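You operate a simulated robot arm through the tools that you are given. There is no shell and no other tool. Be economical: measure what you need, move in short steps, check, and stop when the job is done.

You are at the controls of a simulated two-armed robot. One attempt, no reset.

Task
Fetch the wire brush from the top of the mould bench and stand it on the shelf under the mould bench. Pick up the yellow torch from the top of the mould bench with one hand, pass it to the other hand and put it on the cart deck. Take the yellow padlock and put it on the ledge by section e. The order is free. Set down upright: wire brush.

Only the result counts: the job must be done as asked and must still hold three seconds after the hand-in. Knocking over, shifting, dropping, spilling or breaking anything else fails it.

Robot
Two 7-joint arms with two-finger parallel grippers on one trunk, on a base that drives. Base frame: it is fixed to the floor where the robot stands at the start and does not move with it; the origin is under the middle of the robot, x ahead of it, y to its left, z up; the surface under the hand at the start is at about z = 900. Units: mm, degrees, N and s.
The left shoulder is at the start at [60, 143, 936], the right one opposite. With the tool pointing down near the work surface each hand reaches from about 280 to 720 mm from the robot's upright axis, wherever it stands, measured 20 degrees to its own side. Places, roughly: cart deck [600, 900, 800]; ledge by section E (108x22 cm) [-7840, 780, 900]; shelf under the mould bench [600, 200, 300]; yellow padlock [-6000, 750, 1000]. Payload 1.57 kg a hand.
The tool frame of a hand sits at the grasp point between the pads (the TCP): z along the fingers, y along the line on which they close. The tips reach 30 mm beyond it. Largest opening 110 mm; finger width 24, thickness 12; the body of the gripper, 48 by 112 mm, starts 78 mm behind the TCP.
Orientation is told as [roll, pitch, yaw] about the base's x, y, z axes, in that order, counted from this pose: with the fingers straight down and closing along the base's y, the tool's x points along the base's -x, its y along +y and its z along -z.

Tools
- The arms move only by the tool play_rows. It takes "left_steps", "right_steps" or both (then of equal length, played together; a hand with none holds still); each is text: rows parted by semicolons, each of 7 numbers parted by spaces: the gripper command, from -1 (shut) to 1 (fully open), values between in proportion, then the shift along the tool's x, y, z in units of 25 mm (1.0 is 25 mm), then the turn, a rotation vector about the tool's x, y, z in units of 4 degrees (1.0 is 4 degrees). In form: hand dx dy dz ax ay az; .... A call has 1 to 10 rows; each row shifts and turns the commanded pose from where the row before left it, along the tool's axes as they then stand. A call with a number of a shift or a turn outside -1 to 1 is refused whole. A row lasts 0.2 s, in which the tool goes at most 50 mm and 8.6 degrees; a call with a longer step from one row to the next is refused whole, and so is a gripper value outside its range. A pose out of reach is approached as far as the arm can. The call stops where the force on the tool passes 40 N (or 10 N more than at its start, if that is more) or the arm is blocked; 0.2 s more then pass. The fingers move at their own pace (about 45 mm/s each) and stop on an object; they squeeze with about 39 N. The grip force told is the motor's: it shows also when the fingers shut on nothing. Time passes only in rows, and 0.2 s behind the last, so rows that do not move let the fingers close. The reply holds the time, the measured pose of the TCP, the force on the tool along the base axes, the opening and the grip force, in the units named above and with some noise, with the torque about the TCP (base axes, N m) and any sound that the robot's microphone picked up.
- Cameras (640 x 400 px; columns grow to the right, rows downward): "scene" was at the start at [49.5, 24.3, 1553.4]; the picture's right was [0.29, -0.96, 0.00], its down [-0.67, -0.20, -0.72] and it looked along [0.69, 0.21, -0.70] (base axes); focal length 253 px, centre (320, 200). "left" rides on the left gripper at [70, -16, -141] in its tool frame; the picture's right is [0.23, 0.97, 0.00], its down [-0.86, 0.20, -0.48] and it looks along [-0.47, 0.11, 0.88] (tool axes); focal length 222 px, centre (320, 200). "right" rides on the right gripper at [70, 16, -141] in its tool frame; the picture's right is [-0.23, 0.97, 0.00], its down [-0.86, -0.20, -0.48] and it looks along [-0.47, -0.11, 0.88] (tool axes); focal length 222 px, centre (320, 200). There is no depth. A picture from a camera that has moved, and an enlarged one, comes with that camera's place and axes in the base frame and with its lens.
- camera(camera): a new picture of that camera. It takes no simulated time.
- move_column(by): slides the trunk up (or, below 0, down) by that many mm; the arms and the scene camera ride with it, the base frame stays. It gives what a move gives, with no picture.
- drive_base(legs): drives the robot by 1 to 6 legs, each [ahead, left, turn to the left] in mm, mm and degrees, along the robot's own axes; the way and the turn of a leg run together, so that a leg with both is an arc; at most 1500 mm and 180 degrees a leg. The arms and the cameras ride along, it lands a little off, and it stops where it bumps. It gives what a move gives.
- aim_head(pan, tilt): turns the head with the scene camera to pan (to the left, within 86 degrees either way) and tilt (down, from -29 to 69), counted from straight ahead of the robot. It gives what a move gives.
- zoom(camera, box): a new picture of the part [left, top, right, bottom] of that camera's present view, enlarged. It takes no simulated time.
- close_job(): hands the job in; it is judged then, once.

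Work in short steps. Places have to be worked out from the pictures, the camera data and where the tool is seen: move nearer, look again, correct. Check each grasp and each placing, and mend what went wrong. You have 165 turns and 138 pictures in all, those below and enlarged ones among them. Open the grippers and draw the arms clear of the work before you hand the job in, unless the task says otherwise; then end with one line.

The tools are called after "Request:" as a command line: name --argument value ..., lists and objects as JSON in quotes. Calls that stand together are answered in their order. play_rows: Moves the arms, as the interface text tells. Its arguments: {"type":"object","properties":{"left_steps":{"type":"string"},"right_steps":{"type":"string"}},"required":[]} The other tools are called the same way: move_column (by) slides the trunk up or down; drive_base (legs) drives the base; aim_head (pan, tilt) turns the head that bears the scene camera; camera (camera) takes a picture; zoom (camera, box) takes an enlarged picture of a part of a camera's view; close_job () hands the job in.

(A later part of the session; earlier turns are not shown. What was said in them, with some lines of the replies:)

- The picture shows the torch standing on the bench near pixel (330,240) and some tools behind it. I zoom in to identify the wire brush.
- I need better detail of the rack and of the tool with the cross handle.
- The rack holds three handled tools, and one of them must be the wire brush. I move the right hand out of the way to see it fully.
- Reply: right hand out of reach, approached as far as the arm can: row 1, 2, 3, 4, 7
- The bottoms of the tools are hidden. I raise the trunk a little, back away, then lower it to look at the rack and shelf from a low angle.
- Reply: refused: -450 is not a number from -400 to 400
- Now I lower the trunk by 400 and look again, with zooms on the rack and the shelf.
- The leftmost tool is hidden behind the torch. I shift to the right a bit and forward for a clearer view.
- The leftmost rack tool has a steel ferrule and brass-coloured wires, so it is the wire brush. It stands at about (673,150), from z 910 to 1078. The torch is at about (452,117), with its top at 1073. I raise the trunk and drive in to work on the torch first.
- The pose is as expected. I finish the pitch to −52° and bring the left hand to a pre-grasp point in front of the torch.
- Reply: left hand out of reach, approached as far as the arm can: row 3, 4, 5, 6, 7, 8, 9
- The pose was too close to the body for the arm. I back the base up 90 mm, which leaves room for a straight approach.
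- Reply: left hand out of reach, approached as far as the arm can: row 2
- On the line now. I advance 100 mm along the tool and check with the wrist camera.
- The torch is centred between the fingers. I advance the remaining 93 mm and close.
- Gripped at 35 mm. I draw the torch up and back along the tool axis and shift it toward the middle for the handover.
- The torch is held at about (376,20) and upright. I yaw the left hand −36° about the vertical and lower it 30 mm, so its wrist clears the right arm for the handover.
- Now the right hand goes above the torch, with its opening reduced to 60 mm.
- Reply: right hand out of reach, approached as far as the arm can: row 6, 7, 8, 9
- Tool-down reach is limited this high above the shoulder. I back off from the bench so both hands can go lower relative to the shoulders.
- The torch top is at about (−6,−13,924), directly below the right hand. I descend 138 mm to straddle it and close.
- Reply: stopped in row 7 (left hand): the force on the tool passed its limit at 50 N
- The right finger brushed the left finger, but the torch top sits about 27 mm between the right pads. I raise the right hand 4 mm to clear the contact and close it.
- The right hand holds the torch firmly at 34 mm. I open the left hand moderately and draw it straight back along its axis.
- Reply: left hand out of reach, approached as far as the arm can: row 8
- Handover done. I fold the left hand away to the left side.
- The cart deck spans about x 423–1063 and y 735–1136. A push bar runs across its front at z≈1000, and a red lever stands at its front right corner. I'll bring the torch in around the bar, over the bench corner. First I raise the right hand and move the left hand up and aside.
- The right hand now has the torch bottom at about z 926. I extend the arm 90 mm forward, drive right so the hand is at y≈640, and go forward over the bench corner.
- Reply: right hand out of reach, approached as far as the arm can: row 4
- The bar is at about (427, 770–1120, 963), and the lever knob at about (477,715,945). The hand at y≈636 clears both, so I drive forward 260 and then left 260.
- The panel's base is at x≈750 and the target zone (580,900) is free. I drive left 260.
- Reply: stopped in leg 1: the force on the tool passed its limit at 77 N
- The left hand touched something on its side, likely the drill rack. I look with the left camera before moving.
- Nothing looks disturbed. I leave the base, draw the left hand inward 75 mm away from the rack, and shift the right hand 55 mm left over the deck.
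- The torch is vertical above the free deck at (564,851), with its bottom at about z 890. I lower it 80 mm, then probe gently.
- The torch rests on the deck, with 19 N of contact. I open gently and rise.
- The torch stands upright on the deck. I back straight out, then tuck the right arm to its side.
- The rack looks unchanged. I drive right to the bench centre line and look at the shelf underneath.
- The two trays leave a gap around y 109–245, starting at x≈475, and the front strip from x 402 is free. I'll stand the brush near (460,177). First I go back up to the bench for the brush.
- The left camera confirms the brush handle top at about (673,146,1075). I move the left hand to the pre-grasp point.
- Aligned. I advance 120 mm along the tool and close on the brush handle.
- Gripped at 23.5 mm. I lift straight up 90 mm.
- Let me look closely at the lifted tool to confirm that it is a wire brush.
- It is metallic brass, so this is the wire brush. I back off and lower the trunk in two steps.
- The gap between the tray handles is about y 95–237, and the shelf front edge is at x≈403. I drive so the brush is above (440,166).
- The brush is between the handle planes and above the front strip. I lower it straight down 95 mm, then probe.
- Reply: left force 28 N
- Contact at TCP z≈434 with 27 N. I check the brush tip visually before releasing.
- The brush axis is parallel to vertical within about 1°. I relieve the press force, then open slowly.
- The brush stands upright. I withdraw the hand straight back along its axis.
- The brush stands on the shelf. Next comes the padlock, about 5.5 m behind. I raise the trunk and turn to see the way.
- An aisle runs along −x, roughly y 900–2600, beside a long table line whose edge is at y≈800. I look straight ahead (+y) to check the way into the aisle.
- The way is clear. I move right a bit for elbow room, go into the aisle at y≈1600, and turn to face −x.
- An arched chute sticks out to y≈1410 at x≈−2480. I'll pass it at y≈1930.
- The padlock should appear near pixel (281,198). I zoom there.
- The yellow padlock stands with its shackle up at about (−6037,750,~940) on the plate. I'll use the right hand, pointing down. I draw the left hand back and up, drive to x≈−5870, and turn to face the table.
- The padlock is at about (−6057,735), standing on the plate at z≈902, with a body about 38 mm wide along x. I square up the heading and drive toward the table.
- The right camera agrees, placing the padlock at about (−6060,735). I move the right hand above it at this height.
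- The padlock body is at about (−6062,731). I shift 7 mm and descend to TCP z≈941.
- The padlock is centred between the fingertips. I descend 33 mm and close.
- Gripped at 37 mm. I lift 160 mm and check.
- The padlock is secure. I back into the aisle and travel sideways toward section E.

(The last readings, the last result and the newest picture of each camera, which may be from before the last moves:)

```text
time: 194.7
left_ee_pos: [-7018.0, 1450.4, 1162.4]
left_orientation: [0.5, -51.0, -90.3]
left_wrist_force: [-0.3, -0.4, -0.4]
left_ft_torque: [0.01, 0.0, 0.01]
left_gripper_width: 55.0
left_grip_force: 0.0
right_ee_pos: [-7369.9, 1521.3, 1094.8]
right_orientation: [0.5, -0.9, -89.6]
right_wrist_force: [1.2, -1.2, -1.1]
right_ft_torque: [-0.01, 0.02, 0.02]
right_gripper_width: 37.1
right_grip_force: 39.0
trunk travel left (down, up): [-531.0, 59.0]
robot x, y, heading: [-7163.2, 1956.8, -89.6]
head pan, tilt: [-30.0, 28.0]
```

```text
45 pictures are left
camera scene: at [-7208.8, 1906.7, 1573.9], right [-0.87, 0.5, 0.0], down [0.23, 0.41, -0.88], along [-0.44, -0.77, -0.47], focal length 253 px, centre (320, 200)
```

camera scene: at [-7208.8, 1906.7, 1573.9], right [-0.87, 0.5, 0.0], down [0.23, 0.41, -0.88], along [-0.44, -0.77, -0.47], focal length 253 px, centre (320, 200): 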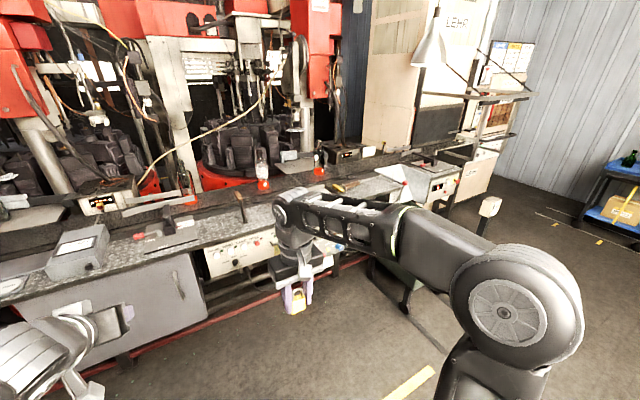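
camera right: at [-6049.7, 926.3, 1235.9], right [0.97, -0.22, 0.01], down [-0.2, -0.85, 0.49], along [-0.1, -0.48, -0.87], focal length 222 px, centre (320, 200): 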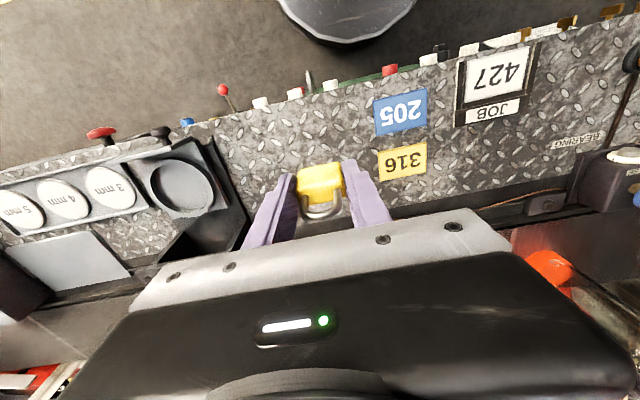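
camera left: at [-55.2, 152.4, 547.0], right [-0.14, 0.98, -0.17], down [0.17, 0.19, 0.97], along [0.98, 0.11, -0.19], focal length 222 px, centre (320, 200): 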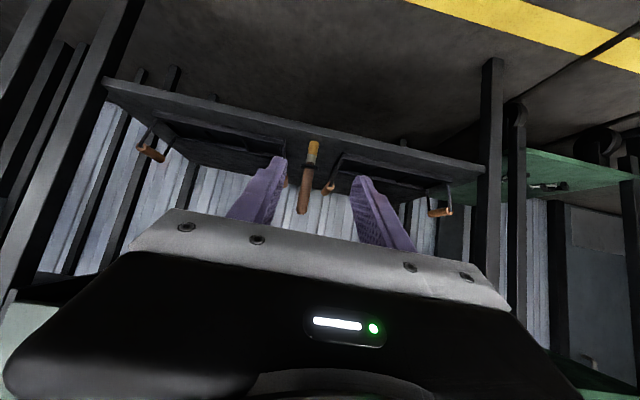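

Request:
drive_base --legs '[[0, -480, 0]]'

Request:
aim_head --pan 5 --tilt 30

Request:
camera --camera "scene"

```text
time: 197.6
left_ee_pos: [-7506.3, 1448.5, 1163.1]
left_orientation: [0.4, -50.9, -90.2]
left_wrist_force: [0.2, 0.1, 0.0]
left_ft_torque: [0.02, 0.03, 0.04]
left_gripper_width: 55.1
left_grip_force: 0.0
right_ee_pos: [-7858.4, 1518.5, 1093.9]
right_orientation: [0.6, -0.8, -89.5]
right_wrist_force: [-0.6, -0.3, -0.8]
right_ft_torque: [-0.03, -0.04, 0.0]
right_gripper_width: 37.1
right_grip_force: 39.0
trunk travel left (down, up): [-531.0, 59.0]
robot x, y, heading: [-7656.3, 1952.4, -89.5]
head pan, tilt: [-30.0, 28.0]
```

```text
time: 198.6
left_ee_pos: [-7505.2, 1448.4, 1162.2]
left_orientation: [0.3, -51.1, -90.1]
left_wrist_force: [-0.8, 0.0, 0.8]
left_ft_torque: [-0.01, -0.02, 0.0]
left_gripper_width: 54.9
left_grip_force: 0.1
right_ee_pos: [-7857.4, 1517.9, 1093.5]
right_orientation: [0.4, -0.8, -89.4]
right_wrist_force: [0.2, 0.2, -1.5]
right_ft_torque: [-0.01, -0.01, 0.0]
right_gripper_width: 37.2
right_grip_force: 39.4
trunk travel left (down, up): [-531.0, 59.0]
robot x, y, heading: [-7653.6, 1954.8, -89.8]
head pan, tilt: [5.0, 30.0]
```

```text
44 pictures are left
camera scene: at [-7645.1, 1892.6, 1570.8], right [-1.0, -0.1, 0.0], down [-0.05, 0.5, -0.87], along [0.08, -0.86, -0.5], focal length 253 px, centre (320, 200)
```

scene: 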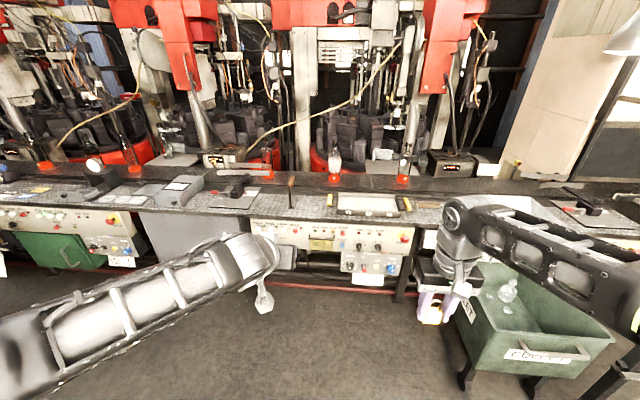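

Request:
zoom --camera "scene" --box '[230, 150, 470, 300]'

Request:
aim_head --pan 5 --tilt -5

Request:
camera --camera "scene"

```text
2.67 times, centred on (350, 225) of scene
camera zoom: at [-7645.1, 1892.6, 1570.8], right [-1.0, -0.1, 0.0], down [-0.05, 0.5, -0.87], along [0.08, -0.86, -0.5], focal length 674 px, centre (240, 133)
```

zoom: 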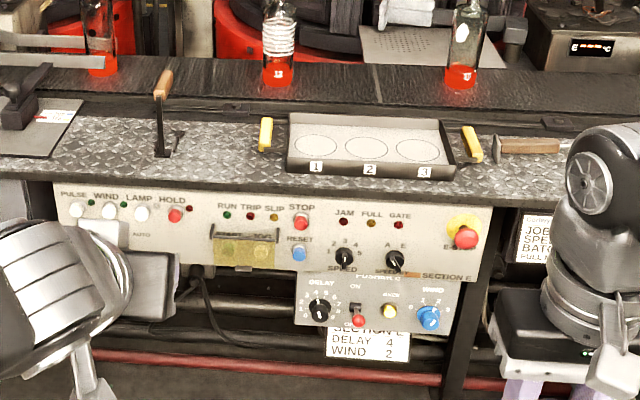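

```text
time: 199.7
left_ee_pos: [-7505.6, 1447.0, 1162.1]
left_orientation: [0.4, -51.1, -90.1]
left_wrist_force: [0.1, -1.0, 0.9]
left_ft_torque: [0.02, 0.01, 0.02]
left_gripper_width: 54.9
left_grip_force: 0.0
right_ee_pos: [-7857.9, 1518.0, 1094.2]
right_orientation: [0.5, -0.8, -89.4]
right_wrist_force: [0.9, 0.2, -1.0]
right_ft_torque: [0.03, 0.03, -0.01]
right_gripper_width: 37.0
right_grip_force: 39.1
trunk travel left (down, up): [-531.0, 59.0]
robot x, y, heading: [-7655.5, 1951.8, -89.5]
head pan, tilt: [5.0, -5.0]
```

```text
42 pictures are left
camera scene: at [-7645.3, 1895.5, 1626.8], right [-1.0, -0.1, 0.0], down [0.01, -0.09, -1.0], along [0.1, -0.99, 0.09], focal length 253 px, centre (320, 200)
```

scene: 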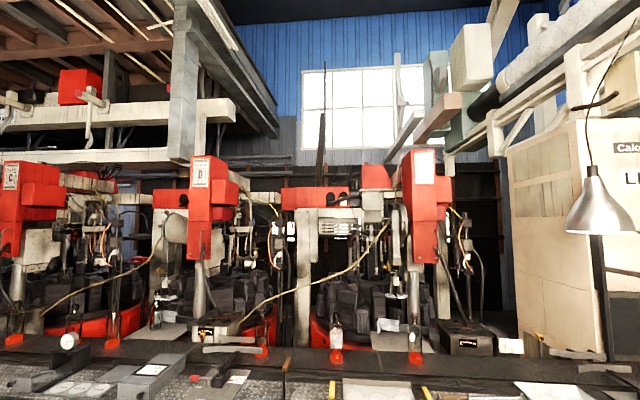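

"SECTION E" is confirmed on this panel. There is a free spot on its ledge at about (−7513,800), between a tall T-tool at x≈−7405 and the tray handle at x≈−7593. I drive there.

Request:
drive_base --legs '[[0, 345, 0], [500, 0, 0]]'

Request:
aim_head --pan -15 --tilt 40

Request:
camera --camera "scene"

Request:
camera --camera "right"

```text
time: 204.5
left_ee_pos: [-7155.3, 941.5, 1162.4]
left_orientation: [0.4, -51.0, -90.1]
left_wrist_force: [0.0, 0.0, -0.3]
left_ft_torque: [0.01, -0.06, 0.0]
left_gripper_width: 55.1
left_grip_force: 0.0
right_ee_pos: [-7507.8, 1011.8, 1094.6]
right_orientation: [0.5, -0.8, -89.3]
right_wrist_force: [0.8, 0.1, -0.6]
right_ft_torque: [0.01, 0.0, 0.0]
right_gripper_width: 37.1
right_grip_force: 39.4
trunk travel left (down, up): [-531.0, 59.0]
robot x, y, heading: [-7304.5, 1448.2, -89.4]
head pan, tilt: [5.0, -5.0]
```

```text
time: 205.6
left_ee_pos: [-7155.2, 941.5, 1161.5]
left_orientation: [0.4, -51.1, -90.1]
left_wrist_force: [1.0, -0.3, -0.2]
left_ft_torque: [0.01, -0.01, 0.0]
left_gripper_width: 55.1
left_grip_force: 0.0
right_ee_pos: [-7506.9, 1012.5, 1094.0]
right_orientation: [0.5, -0.8, -89.5]
right_wrist_force: [0.5, 0.3, -0.9]
right_ft_torque: [0.01, 0.02, -0.01]
right_gripper_width: 36.9
right_grip_force: 39.3
trunk travel left (down, up): [-531.0, 59.0]
robot x, y, heading: [-7303.0, 1444.8, -89.7]
head pan, tilt: [-15.0, 40.0]
```

```text
41 pictures are left
camera scene: at [-7324.7, 1393.8, 1555.5], right [-0.97, 0.25, 0.0], down [0.16, 0.62, -0.77], along [-0.19, -0.74, -0.64], focal length 253 px, centre (320, 200)
```

scene: 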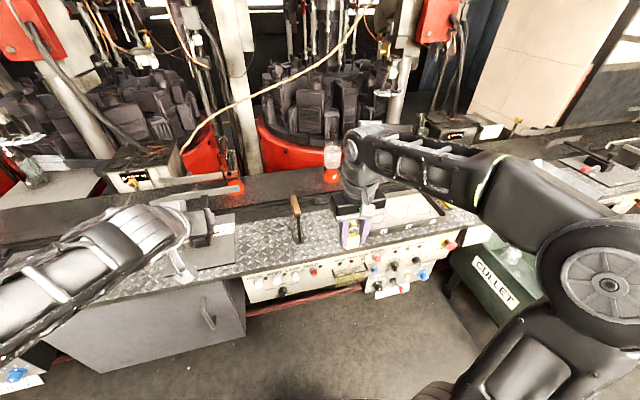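

```text
40 pictures are left
camera right: at [-7493.9, 1084.9, 1235.8], right [0.98, -0.22, 0.01], down [-0.2, -0.85, 0.49], along [-0.1, -0.48, -0.87], focal length 222 px, centre (320, 200)
```

right: 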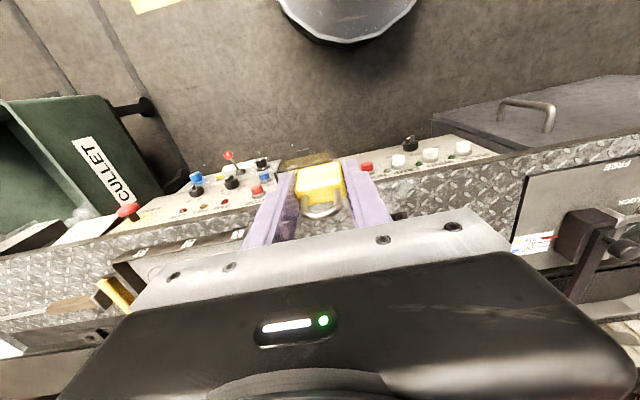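

The T-tool base is at about (−7398,837), so the target spot is clear. I drive forward 160 and extend the hand.

Request:
drive_base --legs '[[160, -4, 0]]'

Request:
camera --camera "right"

Request:
camera --camera "scene"

```text
time: 207.0
left_ee_pos: [-7158.3, 780.3, 1162.3]
left_orientation: [0.3, -51.0, -90.1]
left_wrist_force: [-0.2, 0.3, -0.8]
left_ft_torque: [0.01, -0.03, 0.0]
left_gripper_width: 54.9
left_grip_force: 0.0
right_ee_pos: [-7509.5, 849.7, 1094.2]
right_orientation: [0.5, -0.8, -89.4]
right_wrist_force: [-0.2, -0.6, -1.0]
right_ft_torque: [0.04, 0.02, -0.02]
right_gripper_width: 36.9
right_grip_force: 38.6
trunk travel left (down, up): [-531.0, 59.0]
robot x, y, heading: [-7306.4, 1283.7, -89.6]
head pan, tilt: [-15.0, 40.0]
```

```text
39 pictures are left
camera right: at [-7496.7, 923.2, 1235.3], right [0.98, -0.22, 0.01], down [-0.2, -0.85, 0.49], along [-0.1, -0.48, -0.87], focal length 222 px, centre (320, 200)
```

right: 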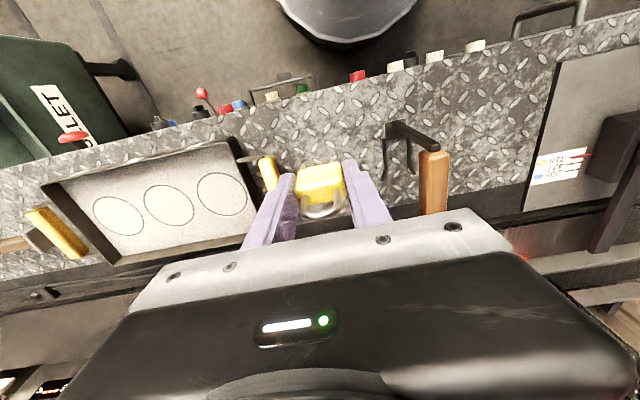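

```text
38 pictures are left
camera scene: at [-7327.4, 1231.9, 1555.4], right [-0.97, 0.25, 0.0], down [0.16, 0.62, -0.77], along [-0.19, -0.74, -0.64], focal length 253 px, centre (320, 200)
```

scene: 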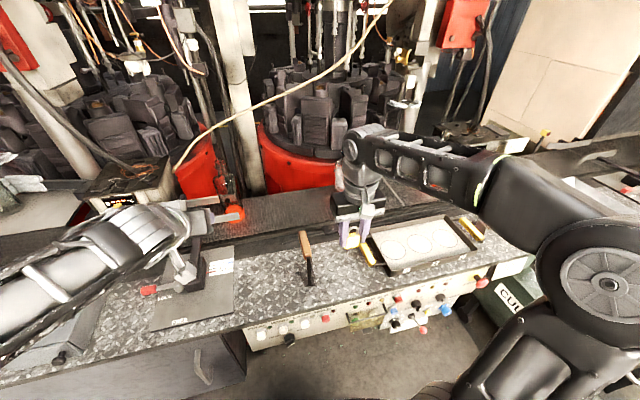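

The crank foot edge is at x≈−7420 and the tray handle at x≈−7598, so x=−7514 is good. I position and descend 125 mm.

Request:
play_rows --right_steps "-1 -0.7 -0.1 0 0 0 0; -1 -0.7 -0.1 0 0 0 0; -1 0 0 0.8 0 0 0; -1 0 0 0.8 0 0 0; -1 0 0 0.8 0 0 0; -1 0 0 0.8 0 0 0; -1 0 0 0.8 0 0 0; -1 0 0 0.8 0 0 0; -1 0 0 0.4 0 0 0"

Request:
camera --camera "right"

Request:
zoom --camera "scene" --box '[280, 180, 440, 300]'

```text
time: 209.0
left_ee_pos: [-7158.0, 782.2, 1162.7]
left_orientation: [0.3, -51.0, -90.0]
left_wrist_force: [0.5, -0.2, 0.2]
left_ft_torque: [-0.02, 0.0, -0.01]
left_gripper_width: 54.8
left_grip_force: 0.0
right_ee_pos: [-7512.5, 816.8, 964.8]
right_orientation: [0.5, -0.7, -89.5]
right_wrist_force: [0.1, 0.6, -1.2]
right_ft_torque: [0.0, -0.01, 0.0]
right_gripper_width: 37.2
right_grip_force: 39.4
trunk travel left (down, up): [-531.0, 59.0]
robot x, y, heading: [-7312.2, 1288.6, -89.5]
head pan, tilt: [-15.0, 40.0]
```

```text
37 pictures are left
camera right: at [-7499.9, 889.0, 1106.5], right [0.98, -0.22, 0.01], down [-0.2, -0.85, 0.49], along [-0.1, -0.48, -0.87], focal length 222 px, centre (320, 200)
```

right: 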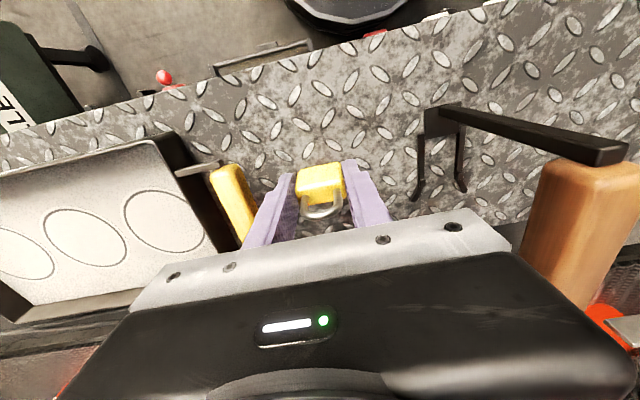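

```text
3.33 times, centred on (360, 240) of scene
camera zoom: at [-7327.4, 1233.5, 1555.5], right [-0.97, 0.25, 0.0], down [0.16, 0.62, -0.77], along [-0.19, -0.74, -0.64], focal length 842 px, centre (187, 67)
```

zoom: 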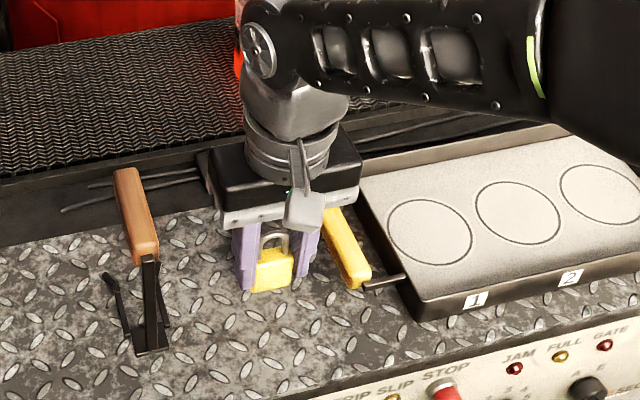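

There is clearance on both sides. I lower the last ~22 mm gently.

Request:
play_rows --right_steps "-1 0 0.1 0.4 0 0 0; -1 0 0.1 0.24 0 0 0; -1 0 0 0.16 0 0 0; -1 0 0 0.16 0 0 0; -1 0 0 0 0 0 0"

```text
time: 210.2
left_ee_pos: [-7157.9, 783.9, 1164.7]
left_orientation: [0.2, -51.1, -90.1]
left_wrist_force: [-0.2, -0.9, 0.7]
left_ft_torque: [0.02, -0.05, -0.01]
left_gripper_width: 55.1
left_grip_force: 0.0
right_ee_pos: [-7507.9, 815.5, 942.3]
right_orientation: [0.5, -1.3, -89.4]
right_wrist_force: [-0.2, -0.2, 28.0]
right_ft_torque: [0.05, 0.29, 0.07]
right_gripper_width: 37.2
right_grip_force: 39.3
trunk travel left (down, up): [-531.0, 59.0]
robot x, y, heading: [-7308.0, 1287.4, -89.5]
head pan, tilt: [-15.0, 40.0]
```

Contact with 28 N at z 942. I relieve the pressure, open a little (to about 52 mm), and rise.

Request:
play_rows --right_steps "-1 0 0 -0.14 0 0 0; -0.2 0 0 0 0 0 0; -0.06 0 0 0 0 0 0; -0.06 0 0 0 0 0 0; -0.06 0 0 -0.5 0 0 0; -0.06 0 0 -0.8 0 0 0; -0.06 0 0 -0.8 0 0 0; -0.06 0 0 -0.9 0 0 0; -0.06 0 0 -0.9 0 0 0; -0.06 0 0 -0.9 0 0 0"

Request:
camera --camera "right"

Request:
zoom --camera "scene" --box '[280, 180, 440, 300]'

```text
time: 212.4
left_ee_pos: [-7157.7, 780.7, 1162.4]
left_orientation: [0.3, -51.1, -90.0]
left_wrist_force: [0.1, 0.1, 0.2]
left_ft_torque: [0.02, 0.01, -0.02]
left_gripper_width: 55.0
left_grip_force: 0.0
right_ee_pos: [-7510.5, 815.8, 1065.2]
right_orientation: [0.5, -0.8, -89.4]
right_wrist_force: [-0.5, 0.2, 0.1]
right_ft_torque: [0.0, -0.01, 0.03]
right_gripper_width: 51.6
right_grip_force: 0.0
trunk travel left (down, up): [-531.0, 59.0]
robot x, y, heading: [-7308.1, 1283.5, -89.1]
head pan, tilt: [-15.0, 40.0]
```

```text
35 pictures are left
camera right: at [-7496.9, 889.2, 1207.2], right [0.98, -0.22, 0.01], down [-0.19, -0.85, 0.49], along [-0.1, -0.48, -0.87], focal length 222 px, centre (320, 200)
```

right: 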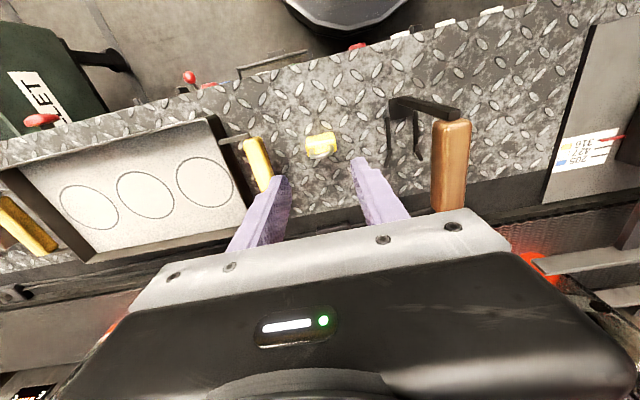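

```text
3.33 times, centred on (360, 240) of scene
camera zoom: at [-7327.3, 1233.8, 1555.5], right [-0.97, 0.25, 0.0], down [0.16, 0.62, -0.77], along [-0.19, -0.74, -0.64], focal length 842 px, centre (187, 67)
```

zoom: 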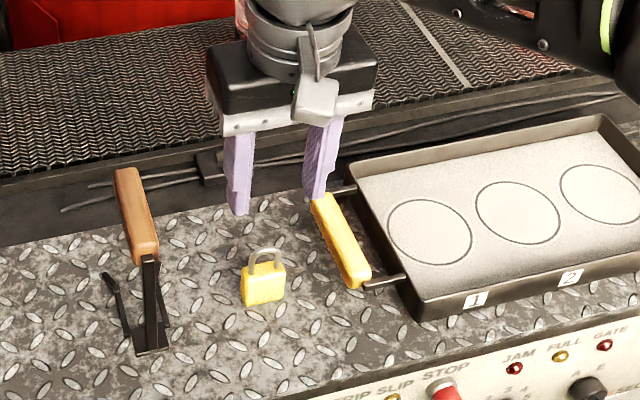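

The padlock stands on the ledge. I raise a little, drive back clear, and open the grippers.

Request:
drive_base --legs '[[-550, 0, 0]]'

Request:
play_rows --left_steps "1 0 0 0 0 0 0; 1 0 0 0 0 0 0; 1 0 0 0 0 0 0; 1 0 0 0 0 0 0" --right_steps "1 0 0 0 0 0 0; 1 0 0 0 0 0 0; 1 0 0 0 0 0 0; 1 0 0 0 0 0 0"

Request:
zoom --camera "scene" --box '[220, 100, 420, 225]'

```text
time: 215.6
left_ee_pos: [-7162.2, 1323.2, 1163.6]
left_orientation: [0.4, -51.1, -89.9]
left_wrist_force: [0.6, 0.3, 0.2]
left_ft_torque: [-0.03, 0.01, 0.01]
left_gripper_width: 54.9
left_grip_force: 0.1
right_ee_pos: [-7513.7, 1356.7, 1065.5]
right_orientation: [0.6, -0.9, -89.3]
right_wrist_force: [-0.1, 0.4, -0.2]
right_ft_torque: [0.0, -0.01, 0.01]
right_gripper_width: 51.6
right_grip_force: 0.2
trunk travel left (down, up): [-531.0, 59.0]
robot x, y, heading: [-7314.4, 1827.3, -89.4]
head pan, tilt: [-15.0, 40.0]
```

```text
time: 216.6
left_ee_pos: [-7160.5, 1323.4, 1161.5]
left_orientation: [0.4, -51.0, -89.9]
left_wrist_force: [-0.4, -0.4, -0.7]
left_ft_torque: [0.02, -0.01, 0.01]
left_gripper_width: 109.9
left_grip_force: 0.0
right_ee_pos: [-7514.3, 1355.8, 1065.9]
right_orientation: [0.5, -0.8, -89.2]
right_wrist_force: [-0.3, 0.8, 0.4]
right_ft_torque: [0.0, 0.02, 0.01]
right_gripper_width: 110.4
right_grip_force: 0.1
trunk travel left (down, up): [-531.0, 59.0]
robot x, y, heading: [-7310.7, 1825.5, -89.4]
head pan, tilt: [-15.0, 40.0]
```

```text
3.20 times, centred on (320, 162) of scene
camera zoom: at [-7332.7, 1774.3, 1555.5], right [-0.97, 0.25, 0.0], down [0.16, 0.62, -0.77], along [-0.19, -0.74, -0.64], focal length 808 px, centre (320, 320)
```

zoom: 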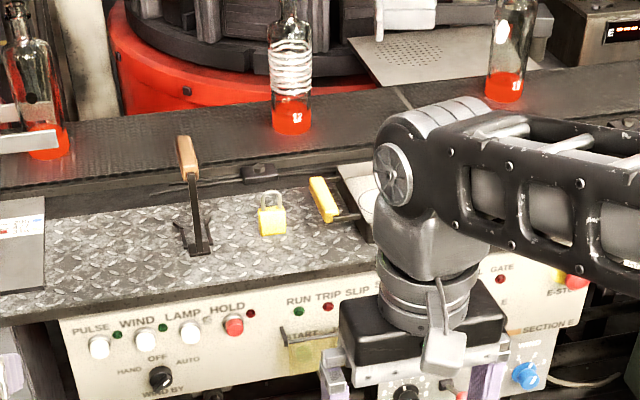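

All three items are in place, both grippers are open, and both arms are clear of the work. I hand the job in.

Request:
close_job

```text
The job is handed in.
```

I finished all three jobs and handed in. The wire brush stands upright on the shelf under the mould bench. The yellow torch was passed from the left hand to the right and stands on the cart deck. The yellow padlock is on the ledge by section E. While I was carrying the torch, the left hand bumped something with a 77 N force, probably the drill rack; in the pictures, nothing looked moved.
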